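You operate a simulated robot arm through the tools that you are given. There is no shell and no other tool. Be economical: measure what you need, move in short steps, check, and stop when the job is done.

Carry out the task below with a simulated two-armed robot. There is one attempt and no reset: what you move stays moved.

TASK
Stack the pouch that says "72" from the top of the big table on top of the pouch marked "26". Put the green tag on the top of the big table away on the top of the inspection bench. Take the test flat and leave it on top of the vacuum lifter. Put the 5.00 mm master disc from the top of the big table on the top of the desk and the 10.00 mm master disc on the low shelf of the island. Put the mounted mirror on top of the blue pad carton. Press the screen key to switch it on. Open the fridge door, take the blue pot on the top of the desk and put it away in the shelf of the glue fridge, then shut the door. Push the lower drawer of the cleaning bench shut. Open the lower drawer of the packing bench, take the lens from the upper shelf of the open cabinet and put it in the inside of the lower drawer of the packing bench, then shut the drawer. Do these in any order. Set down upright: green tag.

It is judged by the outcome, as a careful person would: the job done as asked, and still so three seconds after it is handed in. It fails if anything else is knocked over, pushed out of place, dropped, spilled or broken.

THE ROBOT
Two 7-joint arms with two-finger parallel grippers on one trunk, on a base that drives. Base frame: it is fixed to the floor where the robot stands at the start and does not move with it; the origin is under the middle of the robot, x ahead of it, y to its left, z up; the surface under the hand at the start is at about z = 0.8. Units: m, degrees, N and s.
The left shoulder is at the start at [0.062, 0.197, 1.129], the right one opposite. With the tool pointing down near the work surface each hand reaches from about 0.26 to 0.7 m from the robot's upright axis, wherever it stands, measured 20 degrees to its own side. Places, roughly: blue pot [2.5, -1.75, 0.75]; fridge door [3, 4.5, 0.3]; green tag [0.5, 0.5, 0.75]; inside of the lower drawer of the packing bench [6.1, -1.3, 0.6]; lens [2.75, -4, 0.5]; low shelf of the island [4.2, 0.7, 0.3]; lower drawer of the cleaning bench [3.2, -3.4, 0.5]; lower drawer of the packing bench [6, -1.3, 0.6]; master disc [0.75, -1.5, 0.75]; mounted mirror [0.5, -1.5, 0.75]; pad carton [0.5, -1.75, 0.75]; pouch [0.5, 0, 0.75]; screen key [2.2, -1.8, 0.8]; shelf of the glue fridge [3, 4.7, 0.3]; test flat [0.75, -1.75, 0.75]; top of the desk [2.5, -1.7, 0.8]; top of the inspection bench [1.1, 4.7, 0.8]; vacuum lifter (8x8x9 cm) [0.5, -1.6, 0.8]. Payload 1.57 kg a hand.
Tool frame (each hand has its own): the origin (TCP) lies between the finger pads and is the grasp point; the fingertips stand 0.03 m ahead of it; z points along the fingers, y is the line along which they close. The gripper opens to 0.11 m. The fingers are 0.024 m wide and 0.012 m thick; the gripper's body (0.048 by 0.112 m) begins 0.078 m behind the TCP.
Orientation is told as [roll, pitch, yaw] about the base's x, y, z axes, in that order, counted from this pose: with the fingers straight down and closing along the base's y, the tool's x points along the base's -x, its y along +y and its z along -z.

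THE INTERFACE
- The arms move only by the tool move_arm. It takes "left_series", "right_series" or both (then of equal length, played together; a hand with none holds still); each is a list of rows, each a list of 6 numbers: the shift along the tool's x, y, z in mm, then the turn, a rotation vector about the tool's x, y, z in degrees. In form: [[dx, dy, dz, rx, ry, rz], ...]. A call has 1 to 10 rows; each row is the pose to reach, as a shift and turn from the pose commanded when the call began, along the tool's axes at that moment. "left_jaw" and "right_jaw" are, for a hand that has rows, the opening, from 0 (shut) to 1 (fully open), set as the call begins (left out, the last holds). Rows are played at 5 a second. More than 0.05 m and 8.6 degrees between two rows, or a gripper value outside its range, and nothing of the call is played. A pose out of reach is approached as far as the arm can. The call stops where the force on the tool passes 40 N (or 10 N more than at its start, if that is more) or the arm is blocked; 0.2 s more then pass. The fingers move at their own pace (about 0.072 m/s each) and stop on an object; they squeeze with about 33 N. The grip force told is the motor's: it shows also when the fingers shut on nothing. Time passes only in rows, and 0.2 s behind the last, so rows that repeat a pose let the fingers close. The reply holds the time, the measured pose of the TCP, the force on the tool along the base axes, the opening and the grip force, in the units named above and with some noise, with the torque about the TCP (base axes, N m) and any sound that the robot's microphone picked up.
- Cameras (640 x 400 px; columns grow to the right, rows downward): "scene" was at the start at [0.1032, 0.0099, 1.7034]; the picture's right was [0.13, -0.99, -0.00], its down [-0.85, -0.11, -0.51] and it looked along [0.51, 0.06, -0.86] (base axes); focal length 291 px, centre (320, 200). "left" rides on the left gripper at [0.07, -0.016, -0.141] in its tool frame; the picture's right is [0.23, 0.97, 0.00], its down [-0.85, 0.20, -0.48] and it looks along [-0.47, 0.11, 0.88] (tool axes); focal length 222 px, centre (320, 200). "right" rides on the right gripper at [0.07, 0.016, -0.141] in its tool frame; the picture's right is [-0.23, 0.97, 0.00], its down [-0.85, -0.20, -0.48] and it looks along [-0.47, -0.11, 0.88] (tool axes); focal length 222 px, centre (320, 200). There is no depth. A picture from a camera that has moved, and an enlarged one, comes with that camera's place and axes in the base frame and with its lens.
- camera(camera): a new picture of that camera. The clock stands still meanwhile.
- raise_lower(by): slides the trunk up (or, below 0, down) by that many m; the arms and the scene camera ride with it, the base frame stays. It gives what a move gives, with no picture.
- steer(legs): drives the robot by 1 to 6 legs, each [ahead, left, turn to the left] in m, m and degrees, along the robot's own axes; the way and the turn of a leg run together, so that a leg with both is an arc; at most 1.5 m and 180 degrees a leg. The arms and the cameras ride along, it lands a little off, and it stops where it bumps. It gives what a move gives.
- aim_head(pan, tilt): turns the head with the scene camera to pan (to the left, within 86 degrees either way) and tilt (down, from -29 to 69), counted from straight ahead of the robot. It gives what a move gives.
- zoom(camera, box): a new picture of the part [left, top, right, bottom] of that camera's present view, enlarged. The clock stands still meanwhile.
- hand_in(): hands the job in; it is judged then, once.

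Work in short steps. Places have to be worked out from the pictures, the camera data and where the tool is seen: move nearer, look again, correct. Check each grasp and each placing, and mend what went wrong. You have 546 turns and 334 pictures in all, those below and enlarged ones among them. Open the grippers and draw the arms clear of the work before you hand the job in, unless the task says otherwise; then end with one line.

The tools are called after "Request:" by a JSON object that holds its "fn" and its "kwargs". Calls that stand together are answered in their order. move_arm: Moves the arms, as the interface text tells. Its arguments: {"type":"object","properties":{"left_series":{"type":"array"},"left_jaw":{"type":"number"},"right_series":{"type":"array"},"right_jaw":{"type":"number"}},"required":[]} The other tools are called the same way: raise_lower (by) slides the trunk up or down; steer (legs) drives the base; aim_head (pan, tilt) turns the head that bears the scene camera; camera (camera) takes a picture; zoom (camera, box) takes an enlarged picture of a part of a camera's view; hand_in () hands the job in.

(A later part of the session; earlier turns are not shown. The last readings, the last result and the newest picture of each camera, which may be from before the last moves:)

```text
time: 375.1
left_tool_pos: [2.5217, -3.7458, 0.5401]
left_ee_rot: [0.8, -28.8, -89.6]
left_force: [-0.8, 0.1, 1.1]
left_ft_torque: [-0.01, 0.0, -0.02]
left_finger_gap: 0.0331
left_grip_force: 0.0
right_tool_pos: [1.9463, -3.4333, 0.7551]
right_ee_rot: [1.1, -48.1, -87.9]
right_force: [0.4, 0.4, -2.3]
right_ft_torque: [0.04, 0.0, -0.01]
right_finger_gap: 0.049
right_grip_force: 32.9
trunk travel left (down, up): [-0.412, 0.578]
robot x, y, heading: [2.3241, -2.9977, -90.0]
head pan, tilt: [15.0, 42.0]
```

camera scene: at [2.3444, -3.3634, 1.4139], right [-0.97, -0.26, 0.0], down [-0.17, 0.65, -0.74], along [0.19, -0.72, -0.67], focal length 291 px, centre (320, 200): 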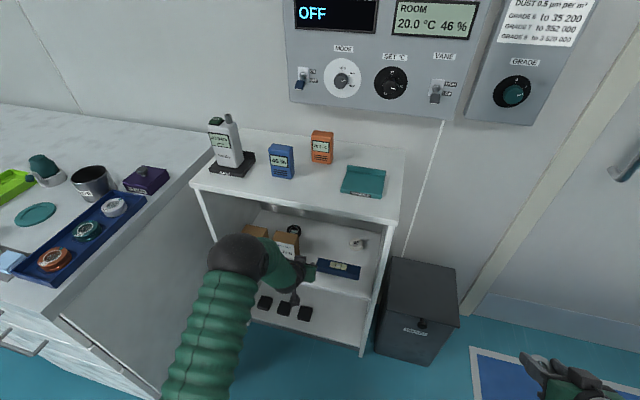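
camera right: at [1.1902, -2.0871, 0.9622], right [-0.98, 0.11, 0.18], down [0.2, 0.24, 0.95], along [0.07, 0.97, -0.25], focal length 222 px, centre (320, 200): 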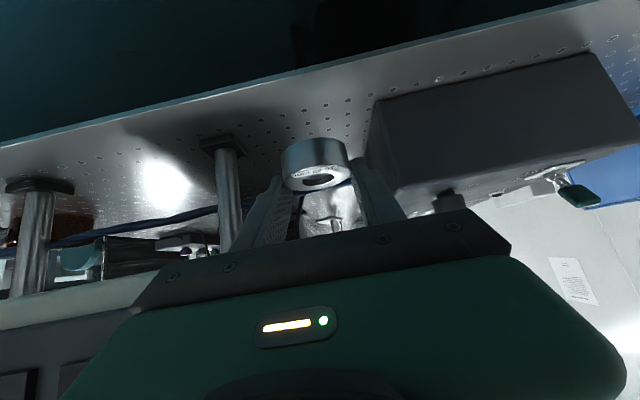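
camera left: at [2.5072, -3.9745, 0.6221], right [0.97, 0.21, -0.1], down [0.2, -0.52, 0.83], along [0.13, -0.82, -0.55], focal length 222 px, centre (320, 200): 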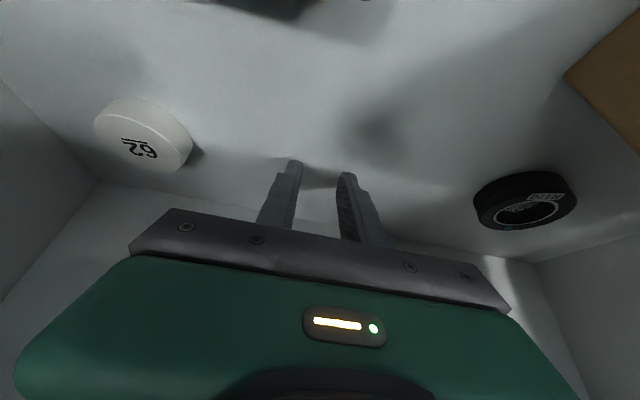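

Request:
{"fn": "zoom", "kwargs": {"camera": "scene", "box": [180, 140, 420, 300]}}

```text
2.50 times, centred on (300, 220) of scene
camera zoom: at [2.3441, -3.1084, 1.4136], right [-0.97, -0.26, 0.0], down [-0.17, 0.65, -0.74], along [0.19, -0.72, -0.67], focal length 727 px, centre (370, 150)
```

zoom: 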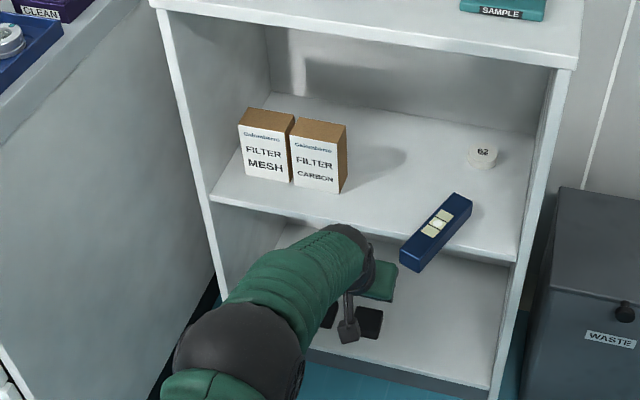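

My exit dragged the blue case, and the carbon box may have shifted earlier. I must restore them; I zoom in to measure their present poses.

Request:
{"fn": "zoom", "kwargs": {"camera": "scene", "box": [260, 170, 370, 250]}}

```text
5.00 times, centred on (315, 210) of scene
camera zoom: at [2.3441, -3.1084, 1.4136], right [-0.97, -0.26, 0.0], down [-0.17, 0.65, -0.74], along [0.19, -0.72, -0.67], focal length 1454 px, centre (345, 150)
```

zoom: 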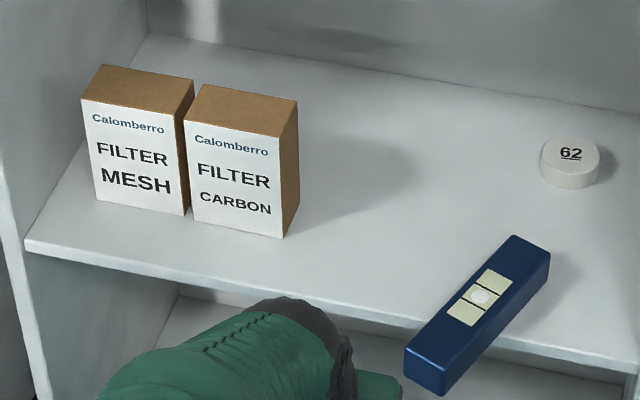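

The carbon box moved ~2 cm in +x and the case was rotated ~68° and pulled forward. I have their original poses from earlier pictures, so I can restore both. First I retract the left hand and make it vertical, turned to match the case.

Request:
{"fn": "move_arm", "kwargs": {"left_series": [[21, 0, -30, 0, 4, 0], [42, 0, -61, 0, 9, 0], [64, 0, -92, 0, 14, 0], [85, 0, -123, 0, 19, 0], [106, 0, -153, 0, 24, 0], [127, 0, -184, 0, 28.8, 0]], "left_jaw": 0.75}}

Request:
{"fn": "move_arm", "kwargs": {"left_series": [[0, 0, 0, 0, 0, 7.5], [0, 0, 0, 0, 0, 15], [0, 0, 0, 0, 0, 22]]}}

```text
time: 376.5
left_tool_pos: [2.517, -3.5457, 0.6374]
left_ee_rot: [0.7, 0.0, -89.2]
left_force: [0.0, -0.4, 0.1]
left_ft_torque: [0.03, 0.0, 0.01]
left_finger_gap: 0.0827
left_grip_force: 0.0
right_tool_pos: [1.9464, -3.4322, 0.7547]
right_ee_rot: [1.0, -48.3, -88.1]
right_force: [0.4, 0.3, -3.0]
right_ft_torque: [0.02, 0.03, -0.02]
right_finger_gap: 0.0491
right_grip_force: 33.1
trunk travel left (down, up): [-0.412, 0.578]
robot x, y, heading: [2.3203, -2.9959, -90.3]
head pan, tilt: [15.0, 42.0]
```

```text
time: 377.3
left_tool_pos: [2.5182, -3.5456, 0.6392]
left_ee_rot: [0.6, 0.2, -111.3]
left_force: [0.1, 0.3, -0.1]
left_ft_torque: [0.04, 0.02, -0.03]
left_finger_gap: 0.0826
left_grip_force: 0.0
right_tool_pos: [1.9474, -3.4322, 0.754]
right_ee_rot: [0.9, -48.2, -87.8]
right_force: [0.8, 0.4, -3.5]
right_ft_torque: [0.0, -0.01, -0.01]
right_finger_gap: 0.049
right_grip_force: 32.9
trunk travel left (down, up): [-0.412, 0.578]
robot x, y, heading: [2.3236, -2.9978, -89.8]
head pan, tilt: [15.0, 42.0]
```

Request:
{"fn": "steer", "kwargs": {"legs": [[0.27, -0.074, 0]]}}

Request:
{"fn": "camera", "kwargs": {"camera": "left"}}

Request:
{"fn": "camera", "kwargs": {"camera": "scene"}}

```text
time: 379.3
left_tool_pos: [2.4371, -3.8192, 0.6391]
left_ee_rot: [0.5, 0.2, -111.6]
left_force: [0.3, -0.6, 0.4]
left_ft_torque: [0.02, 0.0, 0.03]
left_finger_gap: 0.0828
left_grip_force: 0.1
right_tool_pos: [1.867, -3.7008, 0.7543]
right_ee_rot: [1.1, -48.1, -88.3]
right_force: [-0.2, -0.7, -2.2]
right_ft_torque: [0.03, 0.03, -0.04]
right_finger_gap: 0.0491
right_grip_force: 33.9
trunk travel left (down, up): [-0.412, 0.578]
robot x, y, heading: [2.2448, -3.2668, -90.2]
head pan, tilt: [15.0, 42.0]
```

```text
148 pictures are left
camera left: at [2.4462, -3.7498, 0.778], right [0.99, -0.15, 0.01], down [-0.14, -0.87, 0.48], along [-0.06, -0.47, -0.88], focal length 222 px, centre (320, 200)
```

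left: 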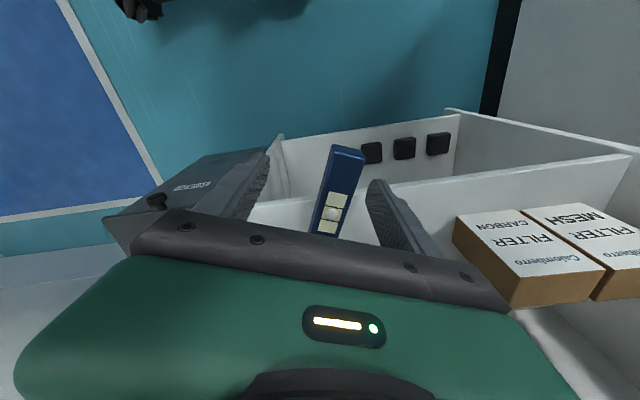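

```text
147 pictures are left
camera scene: at [2.2663, -3.3817, 1.4135], right [-0.97, -0.25, 0.0], down [-0.17, 0.65, -0.74], along [0.19, -0.72, -0.67], focal length 291 px, centre (320, 200)
```

scene: 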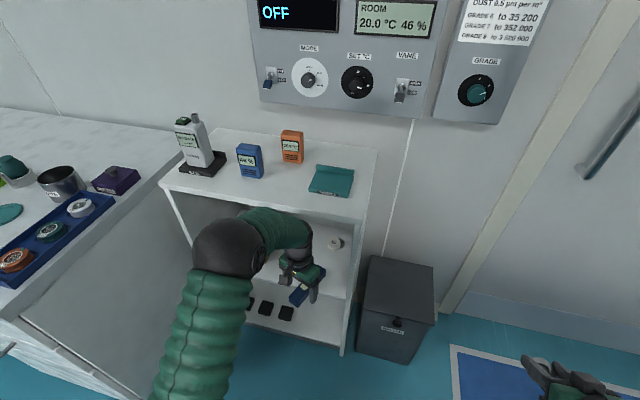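

The case's centre is at (2.442, -3.899). I align over it while lowering, staying under the top board, then straddle it.

Request:
{"fn": "move_arm", "kwargs": {"left_series": [[-20, 12, 20, 0, 0, -1], [-40, 22, 40, 0, 0, -2], [-58, 28, 54, 0, 0, -3], [-72, 34, 58, 0, 0, -3]]}}

Request:
{"fn": "camera", "kwargs": {"camera": "left"}}

```text
time: 380.3
left_tool_pos: [2.4415, -3.8948, 0.5808]
left_ee_rot: [0.7, 0.3, -108.6]
left_force: [-0.6, 0.9, 0.3]
left_ft_torque: [0.0, 0.02, 0.01]
left_finger_gap: 0.0822
left_grip_force: 0.1
right_tool_pos: [1.866, -3.6997, 0.756]
right_ee_rot: [1.0, -48.2, -88.4]
right_force: [-0.8, 0.9, -2.9]
right_ft_torque: [0.02, -0.02, -0.04]
right_finger_gap: 0.049
right_grip_force: 33.3
trunk travel left (down, up): [-0.412, 0.578]
robot x, y, heading: [2.241, -3.2699, -90.4]
head pan, tilt: [15.0, 42.0]
```

```text
146 pictures are left
camera left: at [2.4469, -3.8249, 0.7208], right [1.0, -0.1, 0.01], down [-0.09, -0.87, 0.48], along [-0.04, -0.48, -0.88], focal length 222 px, centre (320, 200)
```

left: 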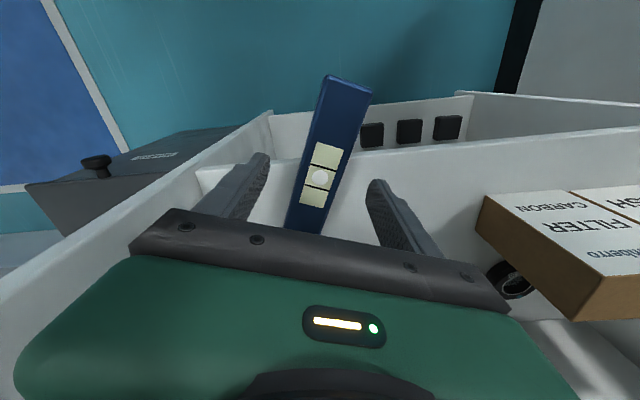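

Request:
{"fn": "move_arm", "kwargs": {"left_series": [[-4, 0, 20, 0, 0, 2], [-4, 0, 38, 0, 0, 2]]}}

Request:
{"fn": "move_arm", "kwargs": {"left_series": [[0, 0, 0, 0, 0, 0], [0, 0, 0, 0, 0, 0], [0, 0, 0, 0, 0, 0], [0, 0, 0, 0, 0, 0]], "left_jaw": 0}}

```text
time: 380.9
left_tool_pos: [2.4416, -3.8992, 0.5399]
left_ee_rot: [0.7, 0.1, -110.7]
left_force: [-0.6, 0.1, 0.4]
left_ft_torque: [0.01, 0.0, 0.0]
left_finger_gap: 0.0826
left_grip_force: 0.0
right_tool_pos: [1.8671, -3.7001, 0.7547]
right_ee_rot: [1.0, -48.2, -88.4]
right_force: [-0.7, -0.1, -2.4]
right_ft_torque: [-0.01, -0.02, -0.02]
right_finger_gap: 0.0489
right_grip_force: 33.1
trunk travel left (down, up): [-0.412, 0.578]
robot x, y, heading: [2.2426, -3.2683, -90.3]
head pan, tilt: [15.0, 42.0]
```

```text
time: 381.9
left_tool_pos: [2.4418, -3.8994, 0.5414]
left_ee_rot: [0.7, 0.2, -110.6]
left_force: [0.2, -0.3, 0.2]
left_ft_torque: [-0.01, 0.04, 0.02]
left_finger_gap: 0.0394
left_grip_force: 32.7
right_tool_pos: [1.8654, -3.6998, 0.7551]
right_ee_rot: [1.0, -48.1, -88.3]
right_force: [0.5, -0.4, -2.7]
right_ft_torque: [0.0, 0.0, -0.02]
right_finger_gap: 0.0489
right_grip_force: 33.4
trunk travel left (down, up): [-0.412, 0.578]
robot x, y, heading: [2.2427, -3.2637, -90.5]
head pan, tilt: [15.0, 42.0]
```

Gripped. I lift it 12 mm and rotate it back by 69°.

Request:
{"fn": "move_arm", "kwargs": {"left_series": [[0, 0, -12, 0, 0, 0], [0, 0, -12, 0, 0, 7.7], [0, 0, -12, 0, 0, 15.4], [0, 0, -12, 0, 0, 23.1], [0, 0, -12, 0, 0, 30.8], [0, 0, -12, 0, 0, 38.5], [0, 0, -12, 0, 0, 46.2], [0, 0, -12, 0, 0, 53.9], [0, 0, -12, 0, 0, 61.6], [0, 0, -12, 0, 0, 69.2]]}}

Request:
{"fn": "zoom", "kwargs": {"camera": "scene", "box": [200, 190, 380, 320]}}

```text
time: 384.1
left_tool_pos: [2.4411, -3.9019, 0.5545]
left_ee_rot: [0.2, 0.7, -180.0]
left_force: [0.4, 0.1, -2.0]
left_ft_torque: [0.03, 0.01, 0.02]
left_finger_gap: 0.0395
left_grip_force: 33.1
right_tool_pos: [1.8663, -3.699, 0.7544]
right_ee_rot: [1.0, -48.2, -88.4]
right_force: [0.5, 0.0, -2.5]
right_ft_torque: [0.0, 0.01, 0.01]
right_finger_gap: 0.0492
right_grip_force: 33.3
trunk travel left (down, up): [-0.412, 0.578]
robot x, y, heading: [2.2433, -3.2684, -90.4]
head pan, tilt: [15.0, 42.0]
```

```text
3.08 times, centred on (290, 255) of scene
camera zoom: at [2.2654, -3.3816, 1.4135], right [-0.97, -0.25, 0.0], down [-0.17, 0.65, -0.74], along [0.19, -0.72, -0.67], focal length 895 px, centre (412, 31)
```

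zoom: 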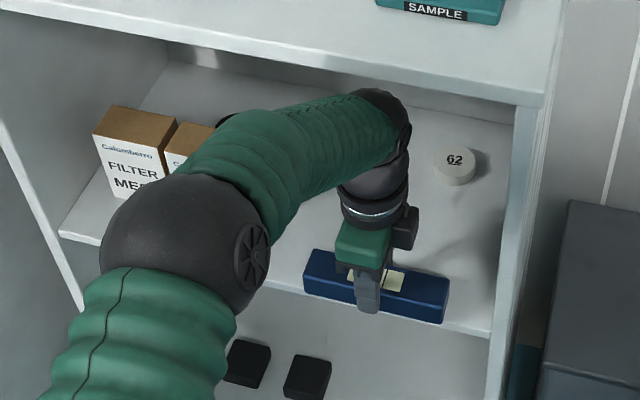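

It is aligned again. I drive 0.078 m forward to bring it to its original place.

Request:
{"fn": "steer", "kwargs": {"legs": [[0.077, 0, 0]]}}

Request:
{"fn": "zoom", "kwargs": {"camera": "scene", "box": [200, 190, 380, 320]}}

```text
time: 385.1
left_tool_pos: [2.4405, -3.9331, 0.539]
left_ee_rot: [-2.4, 0.6, 179.8]
left_force: [-2.9, -5.2, 12.9]
left_ft_torque: [-0.5, 0.12, -0.14]
left_finger_gap: 0.0397
left_grip_force: 32.8
right_tool_pos: [1.868, -3.7499, 0.7578]
right_ee_rot: [1.0, -48.5, -88.0]
right_force: [-0.8, 0.1, -2.6]
right_ft_torque: [0.01, -0.01, -0.02]
right_finger_gap: 0.049
right_grip_force: 33.2
trunk travel left (down, up): [-0.412, 0.578]
robot x, y, heading: [2.2415, -3.3228, -90.4]
head pan, tilt: [15.0, 42.0]
stopped in leg 1: the robot was blocked; the commanded pose is now the measured one
```

```text
3.08 times, centred on (290, 255) of scene
camera zoom: at [2.2666, -3.4256, 1.4146], right [-0.97, -0.25, 0.0], down [-0.17, 0.64, -0.75], along [0.19, -0.72, -0.67], focal length 895 px, centre (412, 31)
```

zoom: 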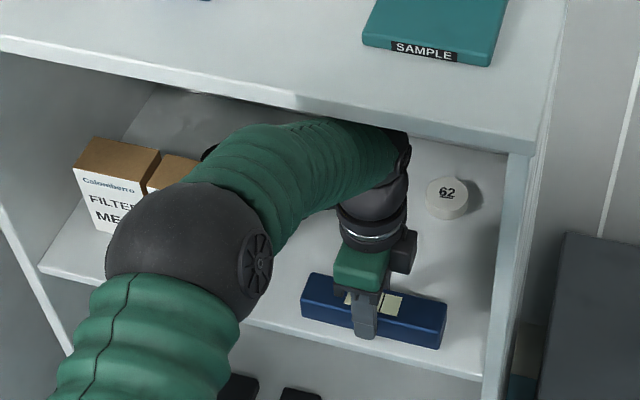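

The forearm meets the top board. I back out, lower the trunk and raise the arm relative to it, so the forearm comes in lower.

Request:
{"fn": "steer", "kwargs": {"legs": [[-0.17, 0, 0]]}}

Request:
{"fn": "move_arm", "kwargs": {"left_series": [[0, 0, -45, 0, 0, 0], [0, 0, -90, 0, 0, 0], [0, 0, -130, 0, 0, 0]]}}

Request:
{"fn": "raise_lower", "kwargs": {"by": -0.14}}

Request:
{"fn": "zoom", "kwargs": {"camera": "scene", "box": [180, 180, 400, 340]}}

```text
time: 386.5
left_tool_pos: [2.4397, -3.7661, 0.5356]
left_ee_rot: [-2.6, 0.7, 179.5]
left_force: [0.3, 1.2, -2.0]
left_ft_torque: [0.0, -0.04, 0.0]
left_finger_gap: 0.0397
left_grip_force: 33.4
right_tool_pos: [1.8668, -3.5806, 0.7552]
right_ee_rot: [1.0, -48.2, -88.5]
right_force: [0.0, 0.3, -2.8]
right_ft_torque: [-0.01, -0.02, 0.03]
right_finger_gap: 0.0491
right_grip_force: 33.1
trunk travel left (down, up): [-0.412, 0.578]
robot x, y, heading: [2.243, -3.1532, -91.0]
head pan, tilt: [15.0, 42.0]
```

```text
time: 387.3
left_tool_pos: [2.4329, -3.7733, 0.6704]
left_ee_rot: [-2.6, 0.8, 179.4]
left_force: [0.5, 0.5, -3.6]
left_ft_torque: [-0.01, 0.0, -0.01]
left_finger_gap: 0.0395
left_grip_force: 33.2
right_tool_pos: [1.8646, -3.5815, 0.7557]
right_ee_rot: [1.0, -48.3, -88.5]
right_force: [-0.8, -0.3, -2.9]
right_ft_torque: [0.02, -0.04, 0.0]
right_finger_gap: 0.049
right_grip_force: 33.2
trunk travel left (down, up): [-0.412, 0.578]
robot x, y, heading: [2.2443, -3.1517, -90.8]
head pan, tilt: [15.0, 42.0]
```

```text
time: 389.0
left_tool_pos: [2.4341, -3.7733, 0.5292]
left_ee_rot: [-2.6, 0.8, 179.5]
left_force: [0.3, 0.5, -2.2]
left_ft_torque: [0.0, 0.0, 0.02]
left_finger_gap: 0.0395
left_grip_force: 33.4
right_tool_pos: [1.8665, -3.5812, 0.6153]
right_ee_rot: [1.0, -48.2, -88.4]
right_force: [-0.9, -0.6, -2.6]
right_ft_torque: [0.03, 0.0, 0.02]
right_finger_gap: 0.0492
right_grip_force: 33.4
trunk travel left (down, up): [-0.272, 0.718]
robot x, y, heading: [2.2412, -3.1513, -90.9]
head pan, tilt: [15.0, 42.0]
```

```text
2.50 times, centred on (290, 260) of scene
camera zoom: at [2.266, -3.2649, 1.2736], right [-0.97, -0.25, 0.0], down [-0.17, 0.65, -0.74], along [0.18, -0.72, -0.67], focal length 727 px, centre (395, 50)
```

zoom: 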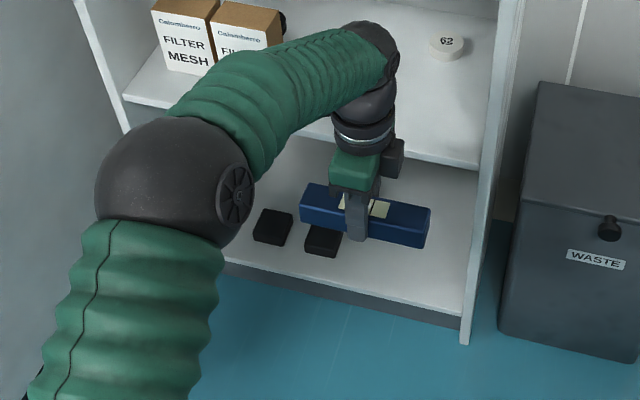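

Request:
{"fn": "move_arm", "kwargs": {"left_series": [[0, 0, -10, -1.3, -0.4, 0.2], [0, 0, -19, -2.6, -0.8, 0.4], [0, 0, -19, -2.6, -0.8, 0.4]]}}

Request:
{"fn": "steer", "kwargs": {"legs": [[0.15, 0, 0.9]]}}

Request:
{"fn": "zoom", "kwargs": {"camera": "scene", "box": [180, 180, 400, 340]}}

```text
time: 389.8
left_tool_pos: [2.434, -3.7731, 0.5488]
left_ee_rot: [0.0, -0.1, 179.0]
left_force: [0.4, -0.4, -2.9]
left_ft_torque: [0.0, 0.02, -0.01]
left_finger_gap: 0.0396
left_grip_force: 33.3
right_tool_pos: [1.8657, -3.5814, 0.6151]
right_ee_rot: [1.1, -48.3, -88.5]
right_force: [0.3, 0.4, -1.9]
right_ft_torque: [0.06, 0.02, 0.0]
right_finger_gap: 0.0488
right_grip_force: 33.5
trunk travel left (down, up): [-0.272, 0.718]
robot x, y, heading: [2.2451, -3.1469, -91.0]
head pan, tilt: [15.0, 42.0]
```

```text
time: 391.2
left_tool_pos: [2.4408, -3.9231, 0.5471]
left_ee_rot: [-0.1, -0.1, 179.8]
left_force: [0.4, -0.5, -1.7]
left_ft_torque: [0.03, -0.02, -0.02]
left_finger_gap: 0.0395
left_grip_force: 32.9
right_tool_pos: [1.8722, -3.737, 0.6159]
right_ee_rot: [1.0, -48.3, -87.9]
right_force: [0.9, 0.3, -2.5]
right_ft_torque: [0.01, 0.02, 0.0]
right_finger_gap: 0.0486
right_grip_force: 32.8
trunk travel left (down, up): [-0.272, 0.718]
robot x, y, heading: [2.2432, -3.2969, -89.8]
head pan, tilt: [15.0, 42.0]
```

```text
2.50 times, centred on (290, 260) of scene
camera zoom: at [2.2667, -3.4168, 1.2733], right [-0.97, -0.26, 0.0], down [-0.17, 0.65, -0.74], along [0.19, -0.71, -0.67], focal length 727 px, centre (395, 50)
```

zoom: 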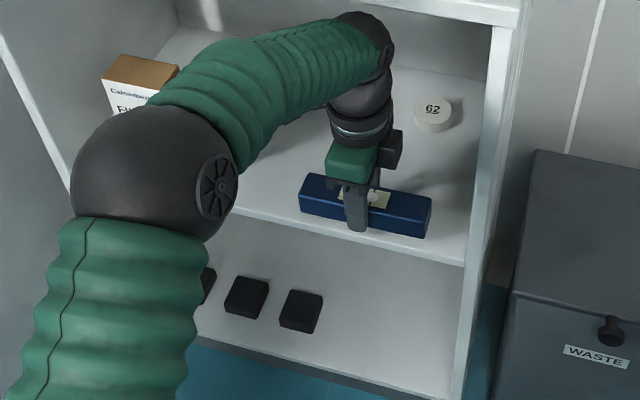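

Clear this time. I go the remaining 55 mm.

Request:
{"fn": "steer", "kwargs": {"legs": [[0.055, 0.002, 0]]}}

Request:
{"fn": "zoom", "kwargs": {"camera": "scene", "box": [180, 180, 400, 340]}}

```text
time: 392.1
left_tool_pos: [2.4428, -3.9649, 0.541]
left_ee_rot: [-0.9, -0.2, 179.7]
left_force: [0.7, 0.8, -2.6]
left_ft_torque: [0.02, -0.04, 0.0]
left_finger_gap: 0.0396
left_grip_force: 33.5
right_tool_pos: [1.8751, -3.7871, 0.6168]
right_ee_rot: [0.9, -48.7, -87.6]
right_force: [-0.2, 0.2, -2.2]
right_ft_torque: [0.0, 0.0, 0.0]
right_finger_gap: 0.0489
right_grip_force: 33.1
trunk travel left (down, up): [-0.272, 0.718]
robot x, y, heading: [2.2446, -3.3576, -89.8]
head pan, tilt: [15.0, 42.0]
```

```text
2.50 times, centred on (290, 260) of scene
camera zoom: at [2.2708, -3.4628, 1.2721], right [-0.97, -0.26, 0.0], down [-0.18, 0.64, -0.74], along [0.19, -0.72, -0.67], focal length 727 px, centre (395, 50)
```

zoom: 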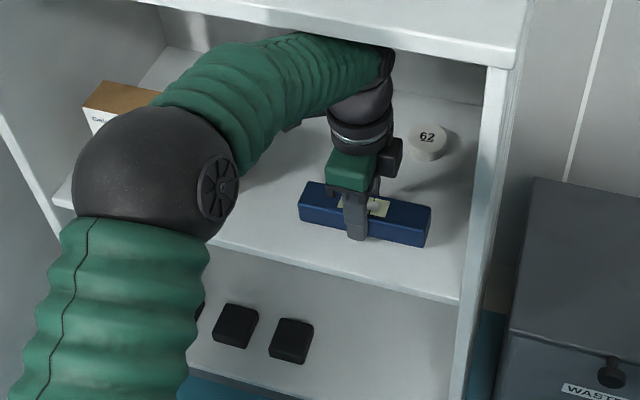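

The wrist rubs the board's edge, so I set the case down here (15 mm short) and will nudge it the rest with tilted fingers.

Request:
{"fn": "raise_lower", "kwargs": {"by": -0.004}}

Request:
{"fn": "move_arm", "kwargs": {"left_series": [[0, 0, 0, 0, 0, 0], [0, 0, 0, 0, 0, 0], [0, 0, 0, 0, 0, 0]], "left_jaw": 0.65}}

```text
time: 392.6
left_tool_pos: [2.4432, -3.9673, 0.5389]
left_ee_rot: [-0.9, -0.2, 179.7]
left_force: [0.7, -0.6, -2.3]
left_ft_torque: [0.0, 0.0, -0.01]
left_finger_gap: 0.0397
left_grip_force: 33.4
right_tool_pos: [1.874, -3.7888, 0.6131]
right_ee_rot: [1.1, -48.4, -87.7]
right_force: [0.6, -0.6, -1.6]
right_ft_torque: [0.02, 0.0, 0.02]
right_finger_gap: 0.0489
right_grip_force: 33.0
trunk travel left (down, up): [-0.268, 0.722]
robot x, y, heading: [2.2455, -3.3562, -89.6]
head pan, tilt: [15.0, 42.0]
```

```text
time: 393.4
left_tool_pos: [2.4424, -3.9656, 0.5389]
left_ee_rot: [-1.1, -0.1, 179.7]
left_force: [0.2, 1.2, -0.1]
left_ft_torque: [-0.03, 0.04, 0.03]
left_finger_gap: 0.0716
left_grip_force: 0.1
right_tool_pos: [1.8736, -3.787, 0.6132]
right_ee_rot: [1.1, -48.4, -87.8]
right_force: [-0.9, 0.0, -1.8]
right_ft_torque: [0.02, 0.01, 0.0]
right_finger_gap: 0.0487
right_grip_force: 33.1
trunk travel left (down, up): [-0.268, 0.722]
robot x, y, heading: [2.2487, -3.3588, -89.8]
head pan, tilt: [15.0, 42.0]
```

Released. To get out without dragging the case, I slide sideways (+x) past its end, then back out.

Request:
{"fn": "steer", "kwargs": {"legs": [[-0.012, 0, 0], [0, 0.108, 0]]}}

Request:
{"fn": "zoom", "kwargs": {"camera": "scene", "box": [180, 160, 400, 320]}}

```text
time: 395.0
left_tool_pos: [2.5519, -3.9546, 0.5387]
left_ee_rot: [-1.2, -0.2, 179.6]
left_force: [0.7, -0.1, -0.1]
left_ft_torque: [0.05, -0.01, 0.01]
left_finger_gap: 0.0715
left_grip_force: 0.0
right_tool_pos: [1.9853, -3.7753, 0.6137]
right_ee_rot: [1.1, -48.4, -87.8]
right_force: [0.5, 0.3, -1.6]
right_ft_torque: [0.02, 0.04, 0.0]
right_finger_gap: 0.049
right_grip_force: 33.3
trunk travel left (down, up): [-0.268, 0.722]
robot x, y, heading: [2.3566, -3.3469, -90.2]
head pan, tilt: [15.0, 42.0]
```

```text
2.50 times, centred on (290, 240) of scene
camera zoom: at [2.3762, -3.4552, 1.2696], right [-0.97, -0.26, 0.0], down [-0.17, 0.65, -0.74], along [0.19, -0.72, -0.67], focal length 727 px, centre (395, 100)
```

zoom: 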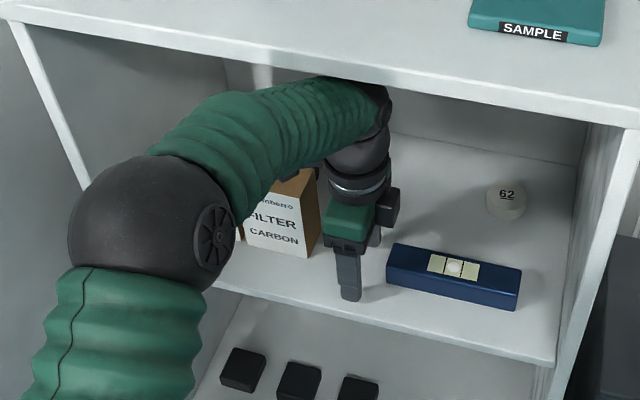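

The case is back within ~1 cm of its original place. Now I test how far the hand can go in here, at this lower height, toward the lens's depth.

Request:
{"fn": "steer", "kwargs": {"legs": [[0.06, 0, 0]]}}

Request:
{"fn": "camera", "kwargs": {"camera": "scene"}}

```text
time: 395.9
left_tool_pos: [2.5589, -3.9643, 0.5323]
left_ee_rot: [-3.1, -0.6, 179.2]
left_force: [-0.6, -1.7, 15.0]
left_ft_torque: [-0.69, -0.14, -0.03]
left_finger_gap: 0.0719
left_grip_force: 0.1
right_tool_pos: [1.9939, -3.8127, 0.6284]
right_ee_rot: [0.3, -50.2, -86.7]
right_force: [-0.2, -0.6, -2.2]
right_ft_torque: [0.01, 0.01, -0.05]
right_finger_gap: 0.049
right_grip_force: 33.3
trunk travel left (down, up): [-0.268, 0.722]
robot x, y, heading: [2.3625, -3.3943, -89.4]
head pan, tilt: [15.0, 42.0]
```

```text
139 pictures are left
camera scene: at [2.3877, -3.4594, 1.2723], right [-0.96, -0.27, 0.01], down [-0.18, 0.62, -0.77], along [0.2, -0.74, -0.64], focal length 291 px, centre (320, 200)
```

scene: 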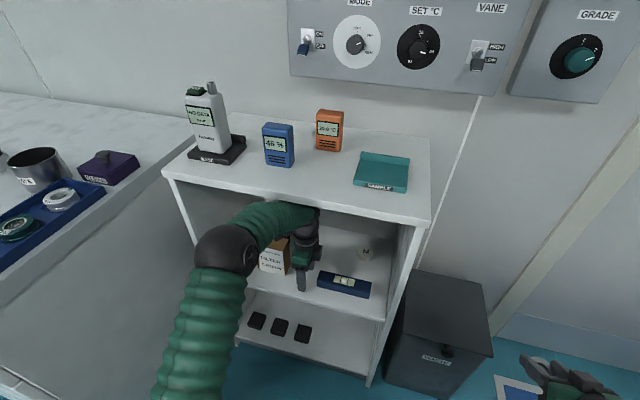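

The tool's top joint meets the top board when vertical. I need a tilted hand with its camera on top (rolled 180°). I back out and try that roll.

Request:
{"fn": "steer", "kwargs": {"legs": [[-0.3, 0, 0]]}}

Request:
{"fn": "raise_lower", "kwargs": {"by": 0.1}}

Request:
{"fn": "move_arm", "kwargs": {"left_series": [[0, 0, 0, 0, 0, 8.5], [0, 0, 0, 0, 0, 17], [0, 0, 0, 0, 0, 25.5], [0, 0, 0, 0, 0, 34], [0, 0, 0, 0, 0, 42.5], [0, 0, 0, 0, 0, 51], [0, 0, 0, 0, 0, 59.5], [0, 0, 0, 0, 0, 68], [0, 0, 0, 0, 0, 76.5], [0, 0, 0, 0, 0, 85]]}}

```text
time: 396.6
left_tool_pos: [2.5581, -3.9774, 0.5313]
left_ee_rot: [-3.2, -0.8, 179.6]
left_force: [-8.9, 22.3, 124.1]
left_ft_torque: [-3.02, -0.65, -0.65]
left_finger_gap: 0.0463
left_grip_force: 0.1
right_tool_pos: [1.9954, -3.8244, 0.6148]
right_ee_rot: [1.0, -48.1, -86.9]
right_force: [-0.3, 0.6, -2.8]
right_ft_torque: [0.03, 0.0, 0.01]
right_finger_gap: 0.049
right_grip_force: 33.3
trunk travel left (down, up): [-0.268, 0.722]
robot x, y, heading: [2.3553, -3.3807, -89.4]
head pan, tilt: [15.0, 42.0]
stopped in leg 1: the force on the tool passed its limit at 91 N (the readings are from after the stop); the commanded pose is now the measured one
```

```text
time: 396.9
left_tool_pos: [2.5584, -3.9819, 0.5312]
left_ee_rot: [-3.4, -0.9, 179.8]
left_force: [-6.9, 28.2, 122.7]
left_ft_torque: [-2.39, -0.72, -0.33]
left_finger_gap: 0.0396
left_grip_force: 0.0
right_tool_pos: [1.9951, -3.8284, 0.6111]
right_ee_rot: [1.1, -47.7, -87.0]
right_force: [0.1, -0.6, -1.8]
right_ft_torque: [0.0, 0.01, 0.01]
right_finger_gap: 0.0493
right_grip_force: 32.4
trunk travel left (down, up): [-0.27, 0.72]
robot x, y, heading: [2.3609, -3.3873, -89.2]
head pan, tilt: [15.0, 42.0]
stopped: the force on the tool passed its limit at 162 N (the readings are from after the stop); the commanded pose is now the measured one
```

```text
time: 397.1
left_tool_pos: [2.5586, -3.9855, 0.5311]
left_ee_rot: [-3.5, -0.9, 179.0]
left_force: [-3.9, 34.1, 111.4]
left_ft_torque: [-1.64, -0.7, 0.13]
left_finger_gap: 0.0344
left_grip_force: 0.0
right_tool_pos: [1.9956, -3.8306, 0.6075]
right_ee_rot: [1.2, -47.1, -86.9]
right_force: [0.4, 0.2, -2.1]
right_ft_torque: [0.04, -0.01, -0.02]
right_finger_gap: 0.0485
right_grip_force: 32.9
trunk travel left (down, up): [-0.27, 0.72]
robot x, y, heading: [2.358, -3.3817, -89.1]
head pan, tilt: [15.0, 42.0]
stopped in row 1 (left hand): the force on the tool passed its limit at 155 N (the readings are from after the stop); the commanded pose is now the measured one
```

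The hand is levered between the board edge and the shelf; raising makes it worse. I lower the trunk slightly to relieve it.

Request:
{"fn": "raise_lower", "kwargs": {"by": -0.02}}

```text
time: 397.6
left_tool_pos: [2.5581, -3.9915, 0.5303]
left_ee_rot: [-3.5, -0.4, 179.1]
left_force: [-3.6, 49.1, 78.8]
left_ft_torque: [0.06, -0.24, 0.13]
left_finger_gap: 0.0212
left_grip_force: 0.0
right_tool_pos: [1.9942, -3.8366, 0.5947]
right_ee_rot: [1.4, -46.9, -87.1]
right_force: [0.4, 0.2, -2.8]
right_ft_torque: [-0.03, 0.0, 0.01]
right_finger_gap: 0.0488
right_grip_force: 33.0
trunk travel left (down, up): [-0.262, 0.728]
robot x, y, heading: [2.3594, -3.3852, -89.4]
head pan, tilt: [15.0, 42.0]
stopped: the force on the tool passed its limit at 136 N (the readings are from after the stop); the commanded pose is now the measured one
```

Request:
{"fn": "camera", "kwargs": {"camera": "left"}}

Request:
{"fn": "zoom", "kwargs": {"camera": "scene", "box": [200, 160, 400, 300]}}

```text
138 pictures are left
camera left: at [2.6293, -3.9861, 0.671], right [0.21, -0.98, -0.06], down [-0.85, -0.21, 0.47], along [-0.47, -0.05, -0.88], focal length 222 px, centre (320, 200)
```

left: 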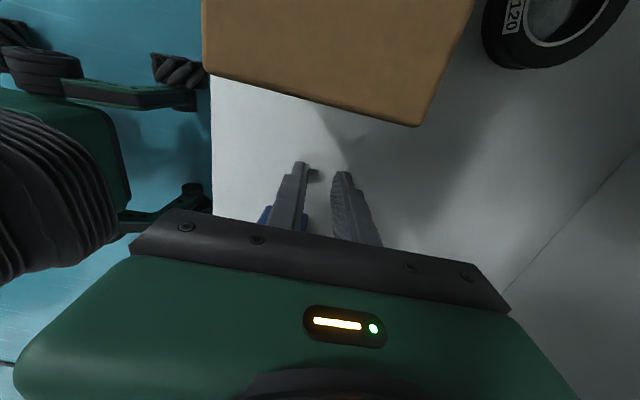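

```text
2.86 times, centred on (300, 230) of scene
camera zoom: at [2.3761, -3.4775, 1.2654], right [-0.96, -0.27, 0.0], down [-0.18, 0.63, -0.75], along [0.21, -0.72, -0.66], focal length 831 px, centre (377, 114)
```

zoom: 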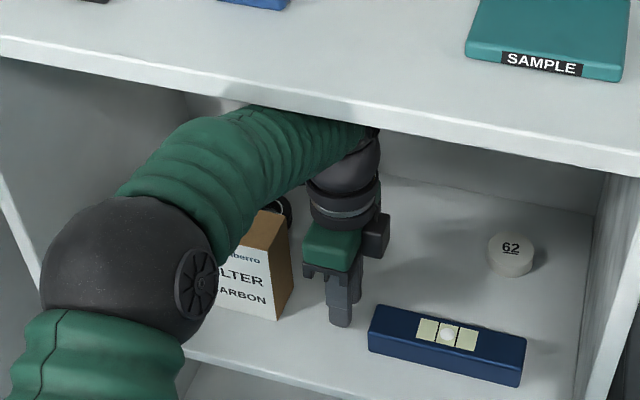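

I try tilting the fingertips back toward me, which shortens the wedged height.

Request:
{"fn": "move_arm", "kwargs": {"left_series": [[0, -5, -1, 2, 0, 0], [0, -10, -2, 4, 0, 0], [0, -15, -3, 6, 0, 0], [0, -20, -4, 8, 0, 0]]}}

```text
time: 398.6
left_tool_pos: [2.5582, -3.9782, 0.5355]
left_ee_rot: [-10.6, -0.6, 178.9]
left_force: [-14.9, 2.8, 71.4]
left_ft_torque: [-2.28, 0.25, -0.48]
left_finger_gap: 0.0572
left_grip_force: 0.0
right_tool_pos: [1.9939, -3.8375, 0.5953]
right_ee_rot: [1.5, -46.8, -87.1]
right_force: [0.2, 0.6, -2.9]
right_ft_torque: [0.01, 0.01, -0.04]
right_finger_gap: 0.0487
right_grip_force: 33.1
trunk travel left (down, up): [-0.262, 0.728]
robot x, y, heading: [2.3552, -3.3828, -89.2]
head pan, tilt: [15.0, 42.0]
```

Request:
{"fn": "move_arm", "kwargs": {"left_series": [[0, -5, -2, 2, 0, 0], [0, -10, -5, 4, 0, 0], [0, -15, -8, 6, 0, 0], [0, -20, -12, 8, 0, 0], [0, -25, -15, 10, 0, 0]], "left_jaw": 0.1}}

```text
time: 399.8
left_tool_pos: [2.563, -3.9552, 0.5412]
left_ee_rot: [-22.4, -0.7, 179.1]
left_force: [0.5, -0.9, 0.6]
left_ft_torque: [0.0, -0.04, 0.0]
left_finger_gap: 0.0109
left_grip_force: 0.1
right_tool_pos: [1.9958, -3.8408, 0.5918]
right_ee_rot: [1.1, -46.3, -86.9]
right_force: [-0.6, 0.1, -2.5]
right_ft_torque: [0.0, -0.01, -0.01]
right_finger_gap: 0.0486
right_grip_force: 33.3
trunk travel left (down, up): [-0.262, 0.728]
robot x, y, heading: [2.3577, -3.3813, -89.4]
head pan, tilt: [15.0, 42.0]
```

Freed. I back out now.

Request:
{"fn": "steer", "kwargs": {"legs": [[-0.08, 0, 0]]}}

```text
time: 400.8
left_tool_pos: [2.5595, -3.8765, 0.5439]
left_ee_rot: [-22.0, -0.7, 179.0]
left_force: [-0.3, 0.5, 0.1]
left_ft_torque: [-0.02, -0.03, 0.02]
left_finger_gap: 0.011
left_grip_force: 0.0
right_tool_pos: [1.9946, -3.7605, 0.5915]
right_ee_rot: [1.1, -46.3, -86.9]
right_force: [-0.4, -0.1, -1.8]
right_ft_torque: [0.0, 0.0, 0.03]
right_finger_gap: 0.049
right_grip_force: 33.3
trunk travel left (down, up): [-0.262, 0.728]
robot x, y, heading: [2.3572, -3.3041, -89.0]
head pan, tilt: [15.0, 42.0]
```

Request:
{"fn": "steer", "kwargs": {"legs": [[-0.25, 0, 0]]}}

Request:
{"fn": "raise_lower", "kwargs": {"by": 0.12}}

Request:
{"fn": "zoom", "kwargs": {"camera": "scene", "box": [200, 120, 400, 260]}}

```text
time: 402.6
left_tool_pos: [2.5591, -3.6295, 0.5448]
left_ee_rot: [-21.8, -0.7, 179.3]
left_force: [-0.3, -0.2, 0.5]
left_ft_torque: [-0.03, -0.02, 0.0]
left_finger_gap: 0.0113
left_grip_force: 0.0
right_tool_pos: [1.9923, -3.5152, 0.592]
right_ee_rot: [1.1, -46.4, -86.7]
right_force: [0.2, 0.9, -2.5]
right_ft_torque: [0.02, 0.02, -0.02]
right_finger_gap: 0.0488
right_grip_force: 32.8
trunk travel left (down, up): [-0.262, 0.728]
robot x, y, heading: [2.3511, -3.0593, -88.6]
head pan, tilt: [15.0, 42.0]
```

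```text
time: 404.1
left_tool_pos: [2.5592, -3.6288, 0.6649]
left_ee_rot: [-21.9, -0.7, 179.3]
left_force: [0.2, 0.6, -0.6]
left_ft_torque: [0.02, -0.02, -0.01]
left_finger_gap: 0.0109
left_grip_force: 0.1
right_tool_pos: [1.9928, -3.5151, 0.7127]
right_ee_rot: [1.2, -46.4, -86.6]
right_force: [-0.3, 0.9, -2.1]
right_ft_torque: [0.02, -0.04, 0.02]
right_finger_gap: 0.0486
right_grip_force: 32.9
trunk travel left (down, up): [-0.382, 0.608]
robot x, y, heading: [2.3524, -3.0587, -89.0]
head pan, tilt: [15.0, 42.0]
```

```text
2.86 times, centred on (300, 190) of scene
camera zoom: at [2.378, -3.1693, 1.3831], right [-0.96, -0.28, 0.0], down [-0.19, 0.64, -0.74], along [0.21, -0.71, -0.67], focal length 831 px, centre (377, 229)
```

zoom: 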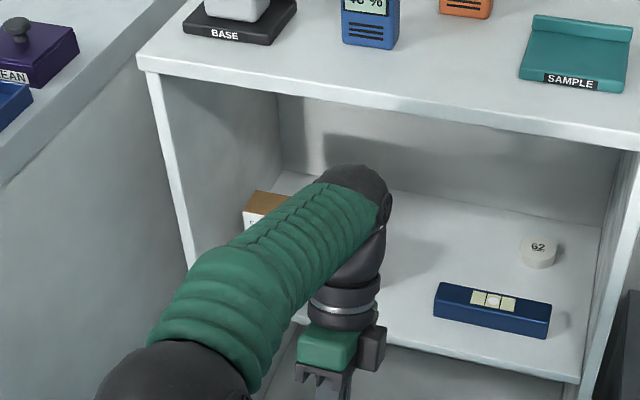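

All is safe. New plan: tilt the hand 45° sideways (wrist to the right, fingers pointing left-down, closing along y), so it fits below the board and reaches behind the box from the right. I level the roll and make that tilt outside the cabinet.

Request:
{"fn": "move_arm", "kwargs": {"left_series": [[0, 0, 0, -7, 0, 0], [0, 0, 0, -14, 0, 0], [0, 0, 0, -21.5, 0, 0]], "left_jaw": 0.8}}

Request:
{"fn": "move_arm", "kwargs": {"left_series": [[0, 0, 0, 0, 8, 0], [0, 0, 0, 0, 16, 0], [0, 0, 0, 0, 24, 0], [0, 0, 0, 0, 32, 0], [0, 0, 0, 0, 40, 0], [0, 0, 0, 0, 47, 0]]}}

Request:
{"fn": "camera", "kwargs": {"camera": "scene"}}

```text
time: 404.9
left_tool_pos: [2.5598, -3.6282, 0.6658]
left_ee_rot: [-0.1, -0.7, 179.2]
left_force: [-0.6, 0.8, 0.2]
left_ft_torque: [-0.03, 0.02, -0.02]
left_finger_gap: 0.088
left_grip_force: 0.1
right_tool_pos: [1.992, -3.5143, 0.713]
right_ee_rot: [1.1, -46.5, -86.8]
right_force: [0.1, 0.6, -1.5]
right_ft_torque: [-0.01, 0.03, -0.01]
right_finger_gap: 0.0485
right_grip_force: 33.0
trunk travel left (down, up): [-0.382, 0.608]
robot x, y, heading: [2.3527, -3.059, -88.7]
head pan, tilt: [15.0, 42.0]
```

```text
time: 406.3
left_tool_pos: [2.5585, -3.6286, 0.664]
left_ee_rot: [-0.4, 46.4, 179.1]
left_force: [0.5, -1.3, 0.4]
left_ft_torque: [0.01, 0.04, -0.02]
left_finger_gap: 0.088
left_grip_force: 0.0
right_tool_pos: [1.9917, -3.5145, 0.7121]
right_ee_rot: [1.2, -46.4, -86.7]
right_force: [0.2, 0.1, -2.3]
right_ft_torque: [0.02, 0.0, -0.01]
right_finger_gap: 0.0487
right_grip_force: 33.4
trunk travel left (down, up): [-0.382, 0.608]
robot x, y, heading: [2.3531, -3.056, -88.7]
head pan, tilt: [15.0, 42.0]
```

```text
135 pictures are left
camera scene: at [2.3762, -3.1692, 1.3832], right [-0.96, -0.28, 0.0], down [-0.18, 0.64, -0.74], along [0.21, -0.71, -0.67], focal length 291 px, centre (320, 200)
```

scene: 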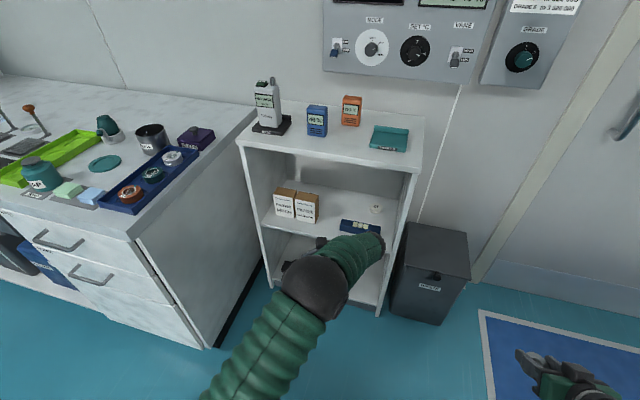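

The tilt works. I reduce it to 38°, extend the arm a bit, and lower to entry height.

Request:
{"fn": "move_arm", "kwargs": {"left_series": [[0, 20, 0, 0, -3, 0], [0, 45, 0, 0, -6, 0], [0, 70, 0, 0, -8.4, 0]]}}

Request:
{"fn": "raise_lower", "kwargs": {"by": -0.105}}

Request:
{"fn": "steer", "kwargs": {"legs": [[0.16, 0, 0]]}}

Request:
{"fn": "camera", "kwargs": {"camera": "left"}}

Request:
{"fn": "zoom", "kwargs": {"camera": "scene", "box": [220, 140, 440, 300]}}

```text
time: 407.1
left_tool_pos: [2.5576, -3.6992, 0.665]
left_ee_rot: [-0.4, 37.8, 179.0]
left_force: [-0.5, -0.2, -0.9]
left_ft_torque: [0.01, -0.01, -0.01]
left_finger_gap: 0.0879
left_grip_force: 0.0
right_tool_pos: [1.9918, -3.5157, 0.7114]
right_ee_rot: [1.0, -46.4, -86.5]
right_force: [-0.8, 0.1, -3.0]
right_ft_torque: [0.01, -0.01, -0.02]
right_finger_gap: 0.0488
right_grip_force: 33.3
trunk travel left (down, up): [-0.382, 0.608]
robot x, y, heading: [2.3543, -3.0563, -88.6]
head pan, tilt: [15.0, 42.0]
```

```text
time: 408.5
left_tool_pos: [2.5576, -3.6987, 0.5615]
left_ee_rot: [-0.4, 38.0, 179.1]
left_force: [-0.1, 0.4, -0.1]
left_ft_torque: [-0.04, 0.01, 0.02]
left_finger_gap: 0.0882
left_grip_force: 0.2
right_tool_pos: [1.9915, -3.5149, 0.6074]
right_ee_rot: [1.1, -46.4, -86.7]
right_force: [0.1, -0.2, -1.9]
right_ft_torque: [-0.01, 0.0, -0.01]
right_finger_gap: 0.0487
right_grip_force: 33.0
trunk travel left (down, up): [-0.277, 0.713]
robot x, y, heading: [2.3545, -3.0557, -88.9]
head pan, tilt: [15.0, 42.0]
```

```text
time: 409.9
left_tool_pos: [2.5607, -3.8568, 0.5596]
left_ee_rot: [-0.5, 37.8, 178.9]
left_force: [0.5, 0.1, -0.2]
left_ft_torque: [0.0, -0.01, 0.0]
left_finger_gap: 0.0881
left_grip_force: 0.0
right_tool_pos: [1.9947, -3.6711, 0.6069]
right_ee_rot: [1.2, -46.3, -86.8]
right_force: [0.3, -0.2, -2.5]
right_ft_torque: [0.01, 0.02, -0.01]
right_finger_gap: 0.049
right_grip_force: 33.1
trunk travel left (down, up): [-0.277, 0.713]
robot x, y, heading: [2.355, -3.2153, -89.0]
head pan, tilt: [15.0, 42.0]
```

```text
134 pictures are left
camera left: at [2.528, -3.8414, 0.713], right [0.17, -0.98, 0.13], down [-0.97, -0.18, -0.15], along [0.17, -0.11, -0.98], focal length 222 px, centre (320, 200)
```

left: 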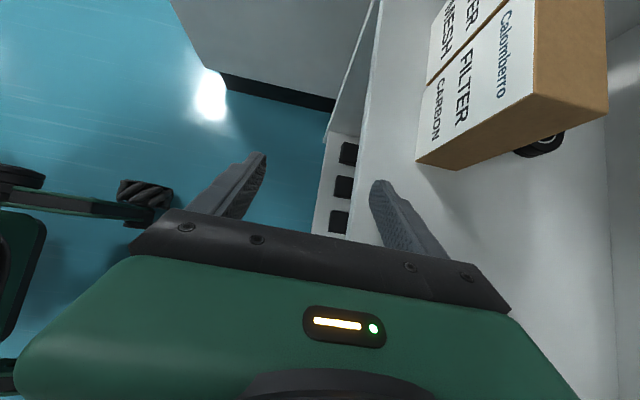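

```text
2.50 times, centred on (330, 220) of scene
camera zoom: at [2.3802, -3.3263, 1.278], right [-0.96, -0.28, 0.0], down [-0.18, 0.65, -0.74], along [0.21, -0.71, -0.67], focal length 727 px, centre (295, 150)
```

zoom: 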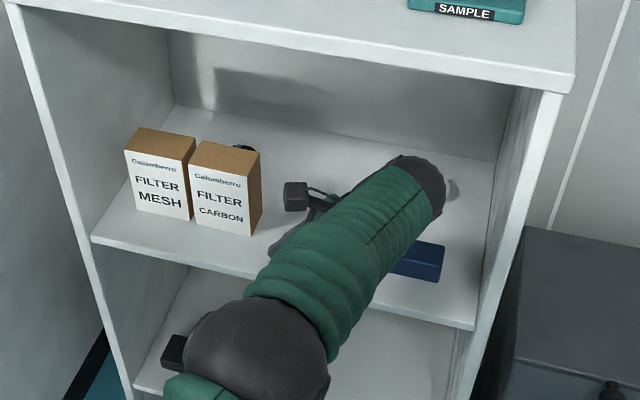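

Good view and clearances. I continue inward.

Request:
{"fn": "steer", "kwargs": {"legs": [[0.15, 0, 0]]}}

Request:
{"fn": "camera", "kwargs": {"camera": "left"}}

Request:
{"fn": "zoom", "kwargs": {"camera": "scene", "box": [220, 140, 440, 300]}}

```text
time: 411.3
left_tool_pos: [2.5617, -4.0035, 0.5602]
left_ee_rot: [-0.3, 37.9, 178.9]
left_force: [-0.1, -0.1, -0.7]
left_ft_torque: [-0.02, -0.05, -0.02]
left_finger_gap: 0.0878
left_grip_force: 0.1
right_tool_pos: [1.9975, -3.8179, 0.6078]
right_ee_rot: [1.1, -46.4, -86.6]
right_force: [-0.2, 0.0, -1.9]
right_ft_torque: [-0.02, -0.01, -0.01]
right_finger_gap: 0.0485
right_grip_force: 33.0
trunk travel left (down, up): [-0.277, 0.713]
robot x, y, heading: [2.3581, -3.3619, -88.6]
head pan, tilt: [15.0, 42.0]
```

```text
132 pictures are left
camera left: at [2.5311, -3.9889, 0.7135], right [0.17, -0.98, 0.13], down [-0.97, -0.18, -0.15], along [0.17, -0.11, -0.98], focal length 222 px, centre (320, 200)
```

left: 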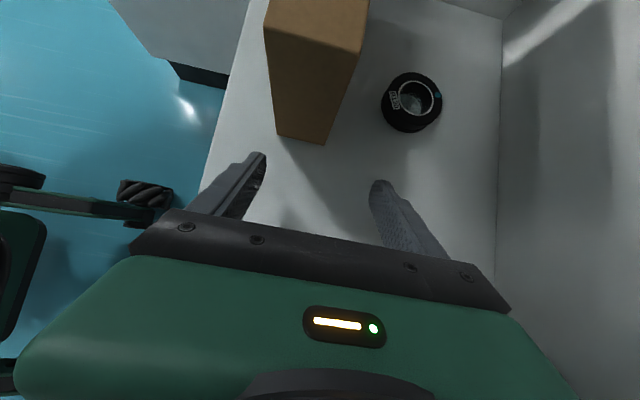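

```text
2.50 times, centred on (330, 220) of scene
camera zoom: at [2.3831, -3.4746, 1.278], right [-0.96, -0.28, 0.0], down [-0.18, 0.65, -0.74], along [0.21, -0.71, -0.67], focal length 727 px, centre (295, 150)
```

zoom: 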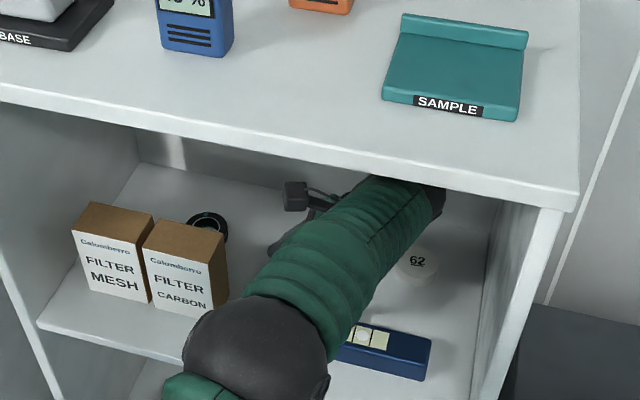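

The lens shows clearly at about (2.687, -4.089), with the box's back at y -4.01. I go 85 mm deeper, then slide left.

Request:
{"fn": "steer", "kwargs": {"legs": [[0.085, 0, 0]]}}

Request:
{"fn": "camera", "kwargs": {"camera": "left"}}

```text
time: 412.4
left_tool_pos: [2.5654, -4.0865, 0.5525]
left_ee_rot: [-1.4, 37.8, 178.4]
left_force: [0.2, 0.7, 1.1]
left_ft_torque: [-0.01, -0.04, 0.03]
left_finger_gap: 0.0881
left_grip_force: 0.1
right_tool_pos: [2.0017, -3.9047, 0.6078]
right_ee_rot: [0.8, -46.5, -86.5]
right_force: [-0.4, -0.6, -2.0]
right_ft_torque: [0.01, 0.02, 0.0]
right_finger_gap: 0.0485
right_grip_force: 33.1
trunk travel left (down, up): [-0.277, 0.713]
robot x, y, heading: [2.3595, -3.4476, -88.7]
head pan, tilt: [15.0, 42.0]
```

```text
130 pictures are left
camera left: at [2.5348, -4.0736, 0.7049], right [0.16, -0.98, 0.12], down [-0.97, -0.18, -0.15], along [0.17, -0.09, -0.98], focal length 222 px, centre (320, 200)
```

left: 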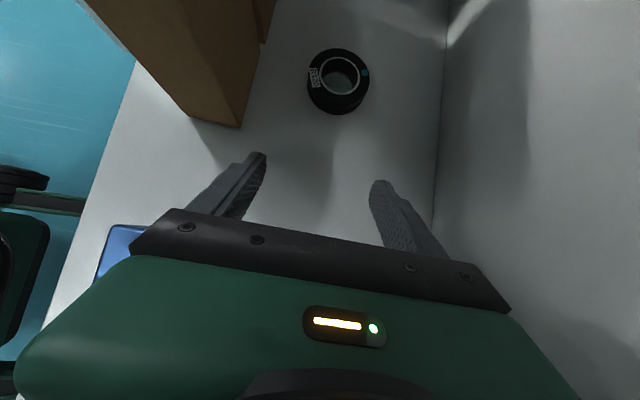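

Aligned in y. I lower 9 mm and slide left with the base so the fingers straddle the lens.

Request:
{"fn": "raise_lower", "kwargs": {"by": -0.009}}

Request:
{"fn": "steer", "kwargs": {"legs": [[0, 0.09, 0]]}}

Request:
{"fn": "camera", "kwargs": {"camera": "left"}}

```text
time: 412.9
left_tool_pos: [2.5649, -4.086, 0.5519]
left_ee_rot: [-0.8, 38.1, 178.6]
left_force: [0.1, 0.1, -0.3]
left_ft_torque: [0.03, 0.0, 0.01]
left_finger_gap: 0.0883
left_grip_force: 0.0
right_tool_pos: [1.9971, -3.9013, 0.6034]
right_ee_rot: [1.2, -46.8, -86.9]
right_force: [-0.3, 0.0, -2.7]
right_ft_torque: [0.02, -0.05, 0.0]
right_finger_gap: 0.0484
right_grip_force: 32.7
trunk travel left (down, up): [-0.268, 0.722]
robot x, y, heading: [2.3619, -3.4431, -88.9]
head pan, tilt: [15.0, 42.0]
```

```text
time: 414.0
left_tool_pos: [2.6531, -4.0835, 0.5487]
left_ee_rot: [-1.0, 38.2, 178.6]
left_force: [0.1, -0.7, 0.2]
left_ft_torque: [0.0, 0.01, 0.01]
left_finger_gap: 0.0882
left_grip_force: 0.2
right_tool_pos: [2.0856, -3.9011, 0.6006]
right_ee_rot: [1.3, -46.7, -86.8]
right_force: [-0.3, -0.1, -2.7]
right_ft_torque: [0.01, -0.01, 0.0]
right_finger_gap: 0.0484
right_grip_force: 33.2
trunk travel left (down, up): [-0.268, 0.722]
robot x, y, heading: [2.4497, -3.4469, -88.8]
head pan, tilt: [15.0, 42.0]
```

```text
129 pictures are left
camera left: at [2.6198, -4.0697, 0.7014], right [0.17, -0.98, 0.13], down [-0.97, -0.18, -0.16], along [0.18, -0.1, -0.98], focal length 222 px, centre (320, 200)
```

left: 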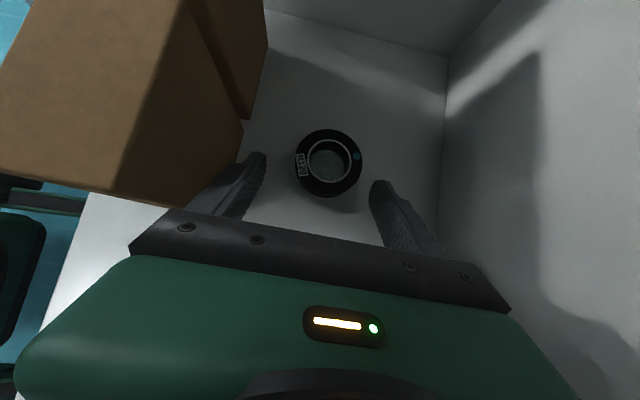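

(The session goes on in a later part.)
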